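You operate a simulated robot arm through the tools that you are given. There is no shell and no other tool. Be economical: measure what you need, move in short steps, check, and stop when the job is done.

The job below is to be done with a simulated robot arm. You get a single attempt, and the scene is never put back.

TASK
Take the pale blue card and leave it on the job card on the chute end of the packing bench.
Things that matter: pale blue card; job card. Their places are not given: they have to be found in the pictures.

The check looks at the end state, three seconds after you hand in, the way a careful person would. Anything else that was tipped, shoved, dropped, spilled or broken makes it a failure.

THE ROBOT
A 7-joint arm with a two-finger parallel gripper, fixed in place. Base frame: the origin is at the foot of the arm, x ahead of it, y to its left, z up; the work surface is at about z = 0. Units: mm, degrees, N and s.
With the tool pointing down near the work surface it reaches from about 220 to 580 mm from the base axis. Its first joint turns from -66.0 to 66.0 degrees. Payload 2.5 kg.
Tool frame: the origin (TCP) lies between the finger pads and is the grasp point; the fingertips stand 23 mm ahead of it; z points along the fingers, y is the line along which they close. The gripper opens to 94 mm. The fingers are 38 mm wide and 10 mm thick; the gripper's body (54 by 96 mm) begins 39 mm behind the TCP.
Orientation is that of the tool frame in the base frame, as [roll, pitch, yaw] about the fixed x, y, z axes, in that order (R = Rz(yaw) Ry(pitch) Rx(roll)). With the fingers straight down and closing along the base's y, the tool's x points along the base's -x, its y along +y and its z along -z.

THE INTERFACE
- The arm moves only by the tool nudge_tool. Its argument "commands" is a list of rows, each an object of numbers (a shift or turn left out is 0, a gripper value left out holds the last): "tx", "ty", "tz": the shift along the base's x, y, z in units of 300 mm (1.0 is 300 mm); "wx", "wy", "wz": the turn, a rotation vector about the base's x, y, z in units of 180 degrees (1.0 is 180 degrees). In form: [{"tx": .., "ty": .., "tz": .., "wx": .., "wy": .., "wz": ..}, ...]. A call has 1 to 20 rows; each row is the pose to reach, as a shift and turn from the pose commanded when the call began. "fingers" is the finger opening in cm, from 0 to 9.4, set as the call begins (left out, the last holds). A call with a number of a shift or a turn outside -1 to 1 is refused whole. Each row takes 0.2 s and may step no farther than 50 mm and 8.6 degrees from the row before; otherwise, or with a gripper value out of range, the whole call is refused. A pose out of reach is approached as far as the arm can. The call stops where the force on the tool passes 40 N (or 10 N more than at its start, if that is more) or the arm is blocked; 0.2 s more then pass. Each finger travels about 108 mm/s and halts on what it meets, pressing with about 43 N; the grip force reading is that of the motor and also rises with nothing between the fingers. The clock runs only during rows and for 0.2 s after the last one: add rows that repeat a pose to give the fingers time. It gives the time, the measured TCP pose, the force on the tool (base axes), the opening and the grip force at its end, in the units of the frame above (readings bear some noise).
- Cameras (640 x 400 px; columns grow to the right, rows downward): "scene" is fixed at [125.9, -424.5, 524.5]; the picture's right is [0.70, -0.71, 0.00], its down [-0.54, -0.53, -0.66] and it looks along [0.47, 0.46, -0.75] (base axes); focal length 250 px, centre (320, 200). "wrist" rides on the gripper at [-39, 0, -44] in the tool frame; the picture's right is [0.00, -1.00, 0.00], its down [0.97, 0.00, -0.24] and it looks along [0.24, 0.00, 0.97] (tool axes); focal length 218 px, centre (320, 200).
- camera(camera): a new picture of that camera. No time passes.
- measure_at(camera, pixels): for up to 12 pixels [column, row] of the newest picture of that camera ("zoom" is the newest enlarged one), the place [x, y, z] in the base frame of the surface seen there, good to about 3 mm. No time passes.
- close_up(camera, box): a new picture of the part [left, top, right, bottom] of that camera's present view, enlarged. No time passes.
- hand_in(): hands the job in; it is judged then, once.

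Keep the steps short. Do not move on a guess: measure, check each grasp and each placing, and mend mistakes. In all there are 60 turns and 26 pictures (those below and enlarged ones count). Leave the gripper open and the arm clear of the work at the hand-in unless told otherwise, and finish with a single line.

The tools are called after "Request:" as a command line: name --argument value ..., lists and objects as JSON in quotes. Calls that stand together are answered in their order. nudge_tool: Moves the arm, as the interface text tells. Its arguments: {"type":"object","properties":{"commands":{"type":"array"},"fingers":{"type":"number"}},"required":["commands"]} The other tools are called the same way: camera (camera) takes a picture; measure_at (camera, pixels) gives the place of the surface under pixels of a picture; close_up (camera, box) takes an enlarged picture of a part of a camera's view; hand_in () hands the job in.

At the start:

```text
time_s: 0.0
tcp_pos: [402.9, 25.0, 244.2]
tool_rot: [-179.9, 0.0, 180.0]
ft_force: [-0.5, 0.4, 0.4]
gripper_width: 94.0
grip_force: 0.1
```

scene: 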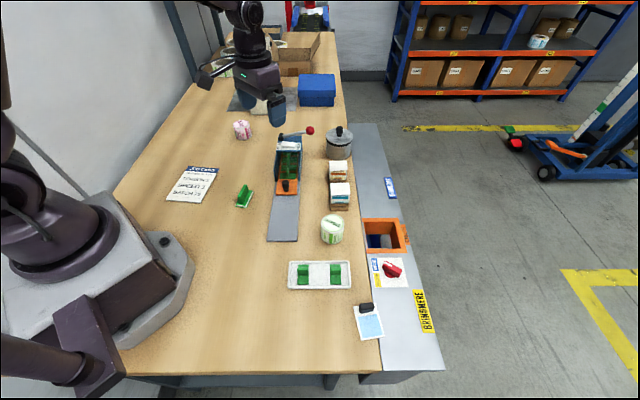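
wrist: 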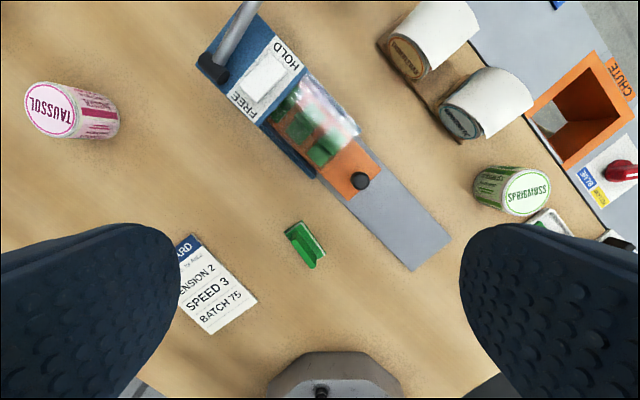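

I see a light card near (368,322) with a black thing on it, and a printed card near (192,184). I'll enlarge both areas.

Request:
close_up --camera "scene" --box '[270, 230, 450, 345]'

Request:
close_up --camera "scene" --box '[150, 110, 350, 238]'

```text
3.48 times, centred on (360, 288) of scene
```

zoom: 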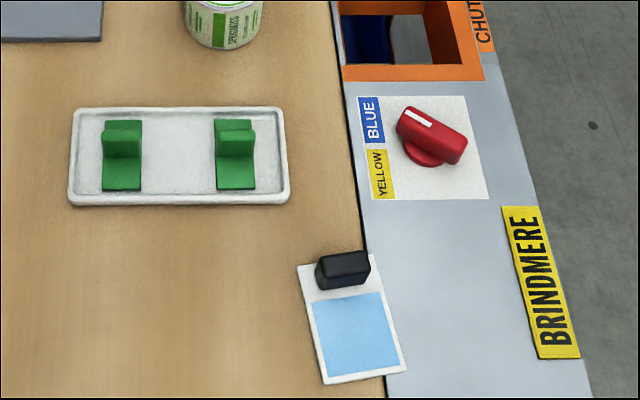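

```text
3.12 times, centred on (250, 174) of scene
```

zoom: 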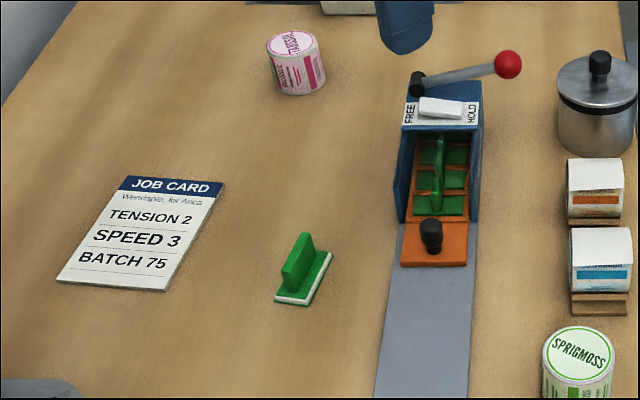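

The card with the pale blue panel has a black grip block. The job card is at (192,184). Next I'll measure points on both from the scene picture.

Request:
camera --camera "scene"

Request:
close_up --camera "scene" --box '[340, 290, 404, 346]'

Request:
measure_at --camera "scene" --pixels '[[188, 166], [219, 168], [168, 199], [199, 203], [194, 184], [366, 306], [356, 320], [382, 335], [359, 339], [380, 323], [369, 325], [340, 330]]'

```text
21 pictures are left
```

scene: 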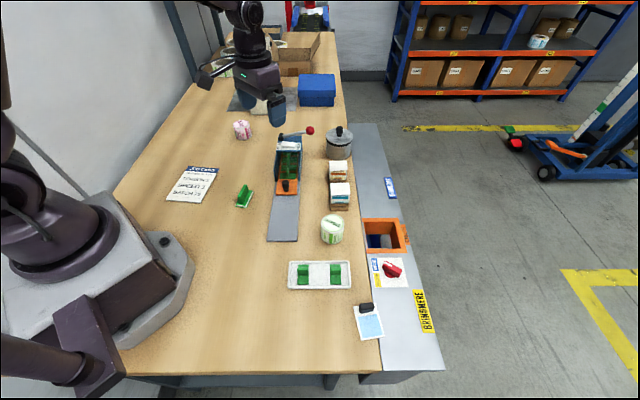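

```text
7.14 times, centred on (372, 318) of scene
```

zoom: 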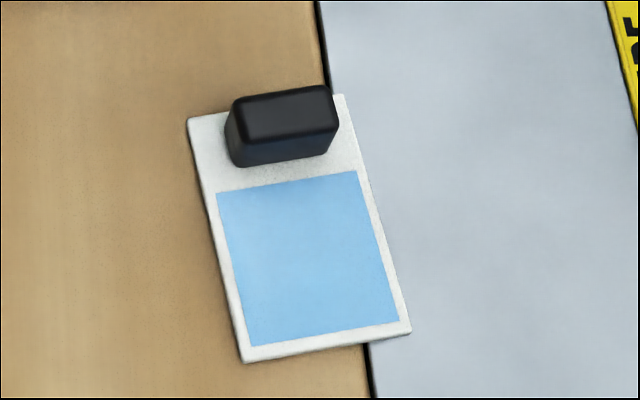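

```text
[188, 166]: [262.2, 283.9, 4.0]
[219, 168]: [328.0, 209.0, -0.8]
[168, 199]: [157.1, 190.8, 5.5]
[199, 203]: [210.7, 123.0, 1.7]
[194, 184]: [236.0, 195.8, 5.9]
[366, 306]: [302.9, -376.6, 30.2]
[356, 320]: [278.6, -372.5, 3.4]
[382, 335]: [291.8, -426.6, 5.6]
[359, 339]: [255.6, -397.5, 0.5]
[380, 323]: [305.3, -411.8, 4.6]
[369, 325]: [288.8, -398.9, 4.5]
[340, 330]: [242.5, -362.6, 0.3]
```

Now the block's corners and the card's corners in the newest zoom, plus the job card's corners a little more carefully.

Request:
measure_at --camera "zoom" --pixels '[[236, 108], [326, 93], [246, 136], [332, 122], [238, 155], [326, 148], [194, 124], [340, 100], [404, 328], [248, 355], [282, 115], [284, 172]]'

Request:
measure_at --camera "scene" --pixels '[[190, 168], [215, 170], [169, 197], [196, 201], [345, 285], [390, 268], [404, 240]]'

```text
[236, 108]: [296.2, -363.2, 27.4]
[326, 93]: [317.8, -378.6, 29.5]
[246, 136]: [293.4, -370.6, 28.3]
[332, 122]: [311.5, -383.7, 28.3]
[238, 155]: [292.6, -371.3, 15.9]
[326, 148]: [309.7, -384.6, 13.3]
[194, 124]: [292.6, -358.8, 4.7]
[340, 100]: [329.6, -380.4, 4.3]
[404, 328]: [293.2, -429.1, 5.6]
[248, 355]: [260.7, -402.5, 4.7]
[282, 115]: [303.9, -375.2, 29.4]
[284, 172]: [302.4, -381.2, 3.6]
```

```text
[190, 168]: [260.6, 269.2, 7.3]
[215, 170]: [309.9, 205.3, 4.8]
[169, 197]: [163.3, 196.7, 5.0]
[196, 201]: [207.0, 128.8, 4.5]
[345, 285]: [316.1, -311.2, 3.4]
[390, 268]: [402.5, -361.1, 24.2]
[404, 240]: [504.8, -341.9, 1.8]
```

The block is 26 × 11 mm, centred near (304.7, -374) with its top at z≈29. Its long axis runs at -36°. The card underneath is about 57 × 42 mm and centred near (294, -393). The job card is centred near (235, 200) with its long axis at 37°. I'll swing toward the block at the present height, with fingers at 45 mm, turning by -36.3° in all. This call is the first part.

Request:
nudge_tool --commands '[{"tx": -0.0327, "ty": -0.1333, "wz": -0.0202}, {"tx": -0.0654, "ty": -0.2667, "wz": -0.0403}, {"tx": -0.0982, "ty": -0.4, "wz": -0.0605}, {"tx": -0.1309, "ty": -0.5333, "wz": -0.0807}, {"tx": -0.1637, "ty": -0.6667, "wz": -0.1008}, {"tx": -0.1964, "ty": -0.8, "wz": -0.121}]' --fingers 4.5

```text
time_s: 1.4
tcp_pos: [344.6, -218.8, 243.9]
tool_rot: [180.0, 0.1, 158.2]
ft_force: [-0.1, -0.9, -0.1]
gripper_width: 45.0
grip_force: 0.0
```

The arm moved cleanly and reads (344.6, -218.8). Next I'll finish the swing to above the block and come down to about z=140.

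Request:
nudge_tool --commands '[{"tx": -0.0333, "ty": -0.1293, "wz": -0.0202}, {"tx": -0.0665, "ty": -0.2587, "wz": -0.0403}, {"tx": -0.0998, "ty": -0.388, "wz": -0.0605}, {"tx": -0.133, "ty": -0.5173, "wz": -0.0807}, {"tx": -0.133, "ty": -0.5173, "tz": -0.12, "wz": -0.0807}, {"tx": -0.133, "ty": -0.5173, "tz": -0.24, "wz": -0.0807}, {"tx": -0.133, "ty": -0.5173, "tz": -0.347, "wz": -0.0807}, {"tx": -0.133, "ty": -0.5173, "tz": -0.347, "wz": -0.0807}]'

Request:
camera --camera "wrist"

```text
time_s: 3.2
tcp_pos: [305.3, -373.7, 141.6]
tool_rot: [180.0, 0.0, 143.6]
ft_force: [-0.6, -0.2, -0.3]
gripper_width: 44.9
grip_force: 0.0
```

```text
19 pictures are left
```

wrist: 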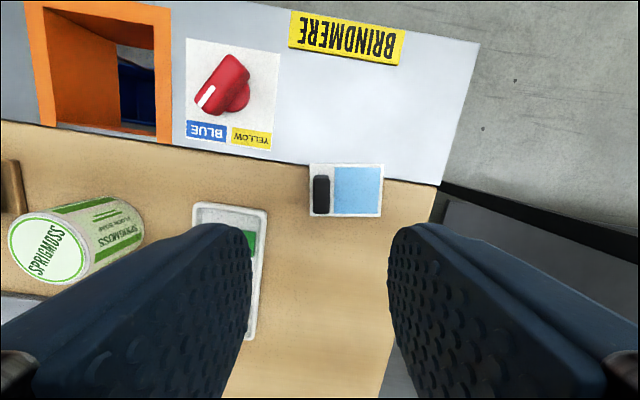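

The wrist camera shows the block at (321,194), square with the fingers. I'll measure it and the card corners.

Request:
measure_at --camera "wrist" --pixels '[[320, 194], [320, 181], [320, 208], [315, 194], [327, 194], [312, 167], [381, 167], [379, 214], [312, 213], [357, 190], [290, 220]]'

Request:
close_up --camera "wrist" --box '[290, 150, 402, 220]'

```text
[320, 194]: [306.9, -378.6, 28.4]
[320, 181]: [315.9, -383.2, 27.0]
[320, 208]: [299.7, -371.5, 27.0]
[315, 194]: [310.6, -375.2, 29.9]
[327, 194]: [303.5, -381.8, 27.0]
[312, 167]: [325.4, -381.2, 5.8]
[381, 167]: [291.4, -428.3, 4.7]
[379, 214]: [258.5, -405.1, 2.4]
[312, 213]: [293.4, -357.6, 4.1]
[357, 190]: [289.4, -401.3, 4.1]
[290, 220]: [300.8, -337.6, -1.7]
```

```text
5.71 times, centred on (346, 185) of wrist
```

zoom: 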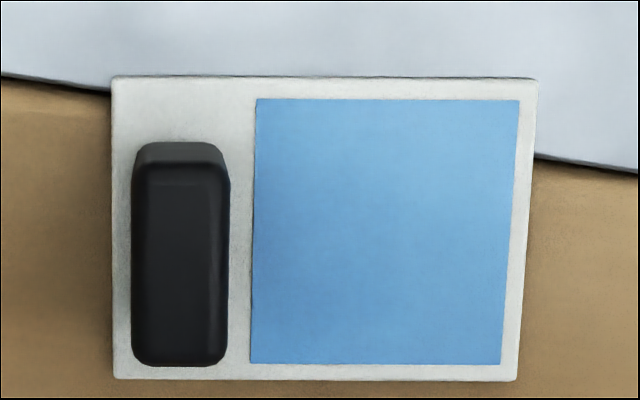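

The block centre now reads near (307.5, -377). I'll correct by (+2,-3) and come down to TCP z≈32, which puts the tips at about 9 mm, above the card face at about 4–5 mm.

Request:
nudge_tool --commands '[{"tx": 0.007, "ty": -0.01, "tz": -0.12}, {"tx": 0.007, "ty": -0.01, "tz": -0.22}, {"tx": 0.007, "ty": -0.01, "tz": -0.29}, {"tx": 0.007, "ty": -0.01, "tz": -0.335}, {"tx": 0.007, "ty": -0.01, "tz": -0.365}, {"tx": 0.007, "ty": -0.01, "tz": -0.365}]'

Request:
camera --camera "wrist"

```text
time_s: 4.6
tcp_pos: [307.8, -373.4, 29.7]
tool_rot: [-180.0, 0.1, 143.8]
ft_force: [-0.8, -0.7, -0.7]
gripper_width: 45.0
grip_force: 0.0
```

```text
17 pictures are left
```

wrist: 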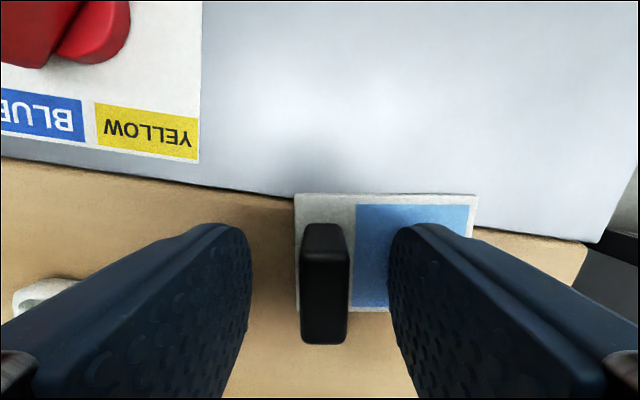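

The block stands between the fingers at column ~324, near the centre at 320, with no contact. Closing now.

Request:
nudge_tool --commands '[{}, {}, {}, {}]' --fingers 0

```text
time_s: 5.6
tcp_pos: [307.0, -375.4, 30.5]
tool_rot: [-180.0, 0.0, 143.7]
ft_force: [-0.9, 0.3, 0.5]
gripper_width: 11.8
grip_force: 42.8
```

The opening is 11.8 mm with 43 N, so the block is gripped. I'll lift 150 mm straight up and look.

Request:
nudge_tool --commands '[{"tz": 0.03}, {"tz": 0.1}, {"tz": 0.2}, {"tz": 0.33}, {"tz": 0.46}, {"tz": 0.6}, {"tz": 0.6}]'

Request:
camera --camera "wrist"

```text
time_s: 7.2
tcp_pos: [311.2, -376.2, 212.7]
tool_rot: [180.0, 0.1, 143.7]
ft_force: [-0.2, 0.1, -0.4]
gripper_width: 11.5
grip_force: 43.0
```

```text
16 pictures are left
```

wrist: 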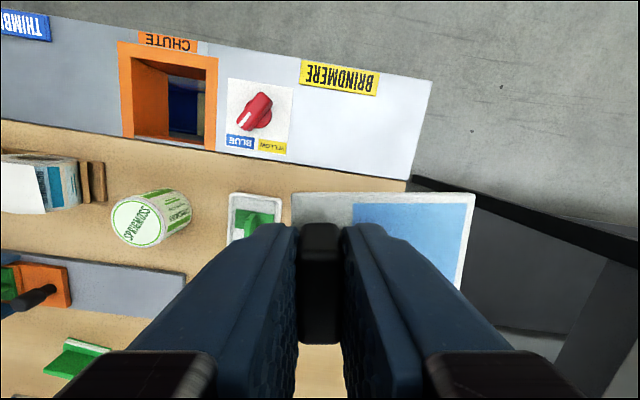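

The card is held level. I'll measure where its corners are relative to the tool.

Request:
measure_at --camera "wrist" --pixels '[[295, 196], [472, 196], [459, 285], [411, 230], [320, 235]]'

```text
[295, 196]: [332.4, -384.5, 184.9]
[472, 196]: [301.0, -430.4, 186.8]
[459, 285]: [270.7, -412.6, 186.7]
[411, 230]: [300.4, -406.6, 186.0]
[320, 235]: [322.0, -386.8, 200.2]
```

The card's centre lies at about (-6,-22) in the tool frame. To centre it on the job card with its long side across, I need TCP at about (217, 214) with a +73° turn. First half: swing to (320,-80) at this height, turning 37°.

Request:
nudge_tool --commands '[{"tx": 0.0046, "ty": 0.1234, "wz": 0.0257}, {"tx": 0.0092, "ty": 0.2468, "wz": 0.0514}, {"tx": 0.0138, "ty": 0.3701, "wz": 0.0771}, {"tx": 0.0184, "ty": 0.4935, "wz": 0.1028}, {"tx": 0.0229, "ty": 0.6169, "wz": 0.1285}, {"tx": 0.0275, "ty": 0.7403, "wz": 0.1542}, {"tx": 0.0321, "ty": 0.8636, "wz": 0.1799}, {"tx": 0.0367, "ty": 0.987, "wz": 0.2056}, {"tx": 0.0367, "ty": 0.987, "wz": 0.2056}]'

```text
time_s: 9.2
tcp_pos: [319.5, -78.6, 211.4]
tool_rot: [-179.9, -0.1, -179.2]
ft_force: [-1.3, 0.7, -0.1]
gripper_width: 11.8
grip_force: 43.1
```

Grip still good. Second half goes to above the job card at this height.

Request:
nudge_tool --commands '[{"tx": -0.0426, "ty": 0.122, "wz": 0.025}, {"tx": -0.0853, "ty": 0.244, "wz": 0.05}, {"tx": -0.1279, "ty": 0.366, "wz": 0.075}, {"tx": -0.1705, "ty": 0.488, "wz": 0.1}, {"tx": -0.2131, "ty": 0.61, "wz": 0.125}, {"tx": -0.2558, "ty": 0.732, "wz": 0.15}, {"tx": -0.2984, "ty": 0.854, "wz": 0.175}, {"tx": -0.341, "ty": 0.976, "wz": 0.2}, {"tx": -0.341, "ty": 0.976, "wz": 0.2}]'

Request:
camera --camera "wrist"

```text
time_s: 11.2
tcp_pos: [215.4, 217.3, 210.6]
tool_rot: [-180.0, 0.0, -143.2]
ft_force: [-0.2, -0.8, -0.5]
gripper_width: 11.9
grip_force: 42.7
```

```text
15 pictures are left
```

wrist: 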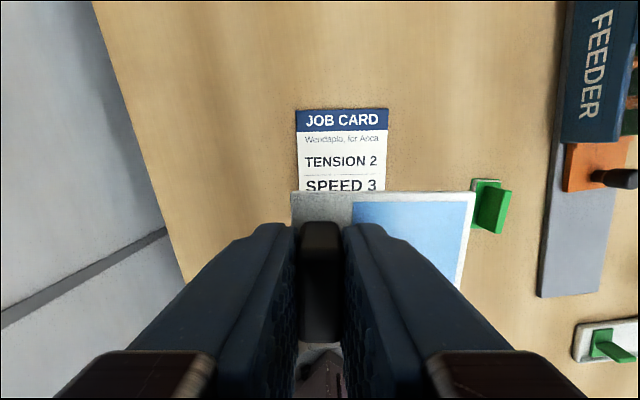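

The job card is aligned with the held card. I'll measure its visible corners and the held card's.

Request:
measure_at --camera "wrist" --pixels '[[299, 112], [385, 111], [300, 186], [384, 186], [342, 150], [272, 150], [295, 196], [472, 196], [459, 285], [411, 240], [420, 130]]'

```text
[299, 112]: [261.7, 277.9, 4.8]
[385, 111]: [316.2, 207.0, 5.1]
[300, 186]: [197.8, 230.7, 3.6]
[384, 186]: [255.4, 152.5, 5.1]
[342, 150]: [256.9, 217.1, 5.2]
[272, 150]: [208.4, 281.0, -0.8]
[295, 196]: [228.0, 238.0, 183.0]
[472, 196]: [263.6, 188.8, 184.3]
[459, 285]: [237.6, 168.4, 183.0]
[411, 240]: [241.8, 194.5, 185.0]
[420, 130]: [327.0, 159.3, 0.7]
```

The held card's centre is (233, 203) and the job card's is about (238, 203), with its face at z≈4–5. I'll shift +5 mm in x and lower to TCP ≈37, about 2 mm above contact.

Request:
nudge_tool --commands '[{"tx": 0.0167, "tz": -0.14}, {"tx": 0.0167, "tz": -0.28}, {"tx": 0.0167, "tz": -0.4}, {"tx": 0.0167, "tz": -0.49}, {"tx": 0.0167, "tz": -0.55}, {"tx": 0.0167, "tz": -0.578}, {"tx": 0.0167, "tz": -0.578}]'

Request:
close_up --camera "scene" --box '[150, 140, 250, 204]'

```text
time_s: 12.8
tcp_pos: [220.4, 217.2, 37.5]
tool_rot: [180.0, 0.0, -143.2]
ft_force: [0.4, 0.1, -0.1]
gripper_width: 11.9
grip_force: 43.2
```

```text
6.25 times, centred on (200, 172) of scene
```

zoom: 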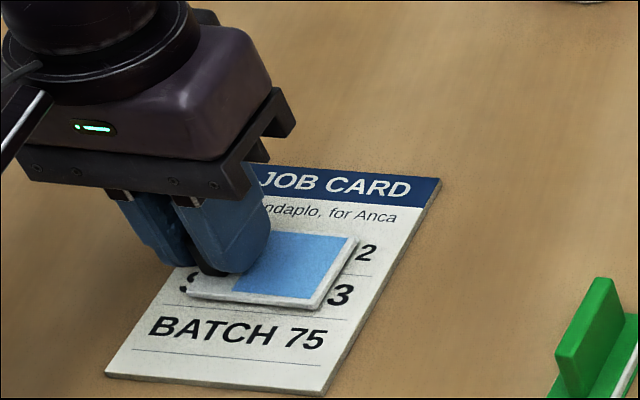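

The card is just above the middle of the job card, within its edges and with no contact yet. I'll lower in 1 mm steps and watch the force.

Request:
nudge_tool --commands '[{"tz": -0.0033}, {"tz": -0.0067}, {"tz": -0.0067}]'

```text
time_s: 13.6
tcp_pos: [220.1, 215.9, 36.6]
tool_rot: [-179.9, 0.0, -143.3]
ft_force: [-0.1, -0.2, -0.5]
gripper_width: 11.7
grip_force: 42.7
```

No contact force yet, so I'll go a little lower.

Request:
nudge_tool --commands '[{"tz": -0.0025}, {"tz": -0.005}, {"tz": -0.005}]'

```text
time_s: 14.4
tcp_pos: [220.4, 216.4, 35.9]
tool_rot: [-179.9, 0.1, -143.2]
ft_force: [-3.3, 0.0, 12.8]
gripper_width: 11.6
grip_force: 42.9
```

The upward force of 12.8 N shows the card has touched down. I'll relieve 0.6 mm and open to 40 mm.

Request:
nudge_tool --commands '[{"tz": 0.002}, {"tz": 0.002}]'

Request:
nudge_tool --commands '[{}, {}, {}]' --fingers 4.0

Request:
camera --camera "wrist"

```text
time_s: 15.0
tcp_pos: [220.1, 216.4, 36.0]
tool_rot: [-180.0, 0.0, -143.3]
ft_force: [0.4, 1.3, 2.5]
gripper_width: 11.6
grip_force: 43.2
```

```text
time_s: 15.8
tcp_pos: [220.7, 214.5, 34.9]
tool_rot: [180.0, 0.0, -143.3]
ft_force: [0.4, -0.1, 0.2]
gripper_width: 39.9
grip_force: 0.2
```

```text
13 pictures are left
```

wrist: 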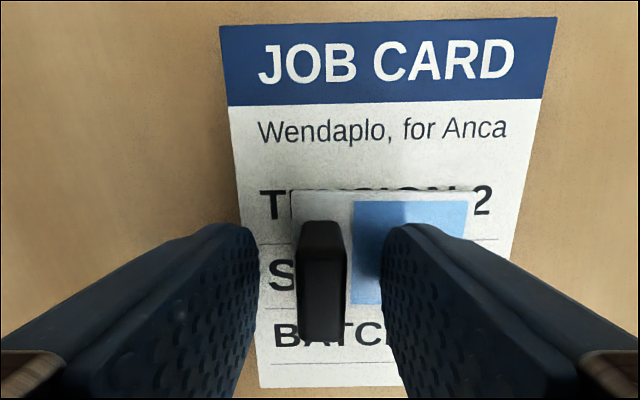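

The card is released on the job card and the block is free between the fingers. I'll lift straight up.

Request:
nudge_tool --commands '[{"tz": 0.03}, {"tz": 0.1}, {"tz": 0.22}, {"tz": 0.36}, {"tz": 0.5}, {"tz": 0.64}, {"tz": 0.64}]'

Request:
nudge_tool --commands '[{"tx": 0.1, "ty": -0.12}, {"tx": 0.2, "ty": -0.24}, {"tx": 0.3, "ty": -0.36}, {"tx": 0.4, "ty": -0.44}, {"tx": 0.4, "ty": -0.44}]'

Request:
camera --camera "scene"

Request:
close_up --camera "scene" --box '[150, 140, 250, 204]'

```text
time_s: 17.4
tcp_pos: [221.1, 214.2, 228.3]
tool_rot: [-179.9, 0.0, -143.3]
ft_force: [0.2, 1.0, 0.8]
gripper_width: 39.8
grip_force: 0.1
```

```text
time_s: 18.6
tcp_pos: [341.1, 86.8, 224.7]
tool_rot: [-180.0, 0.0, -143.3]
ft_force: [0.5, -0.8, 0.3]
gripper_width: 39.8
grip_force: 0.0
```

```text
12 pictures are left
```

scene: 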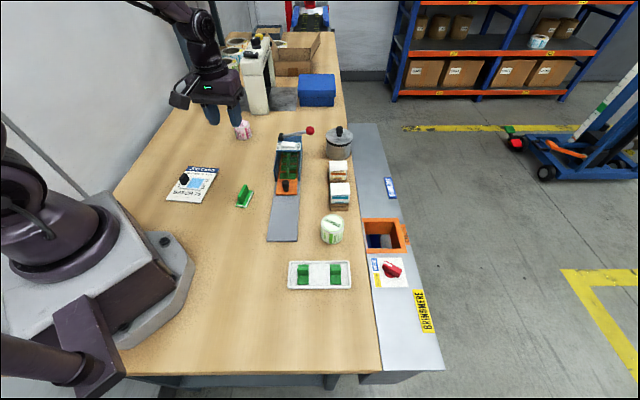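

```text
6.25 times, centred on (200, 172) of scene
```

zoom: 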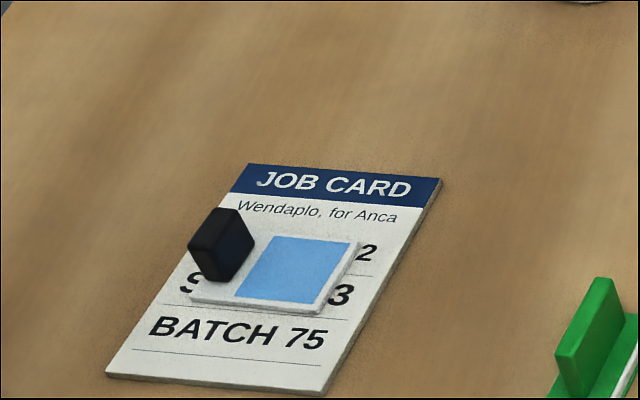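

The pale blue card lies flat in the middle of the job card, everything else is where it was, and the gripper is open and clear. Handing in.

Request:
hand_in

```text
The job is handed in.
```

The pale blue card is lying flat on the job card, the gripper is open and clear, and the job is handed in.
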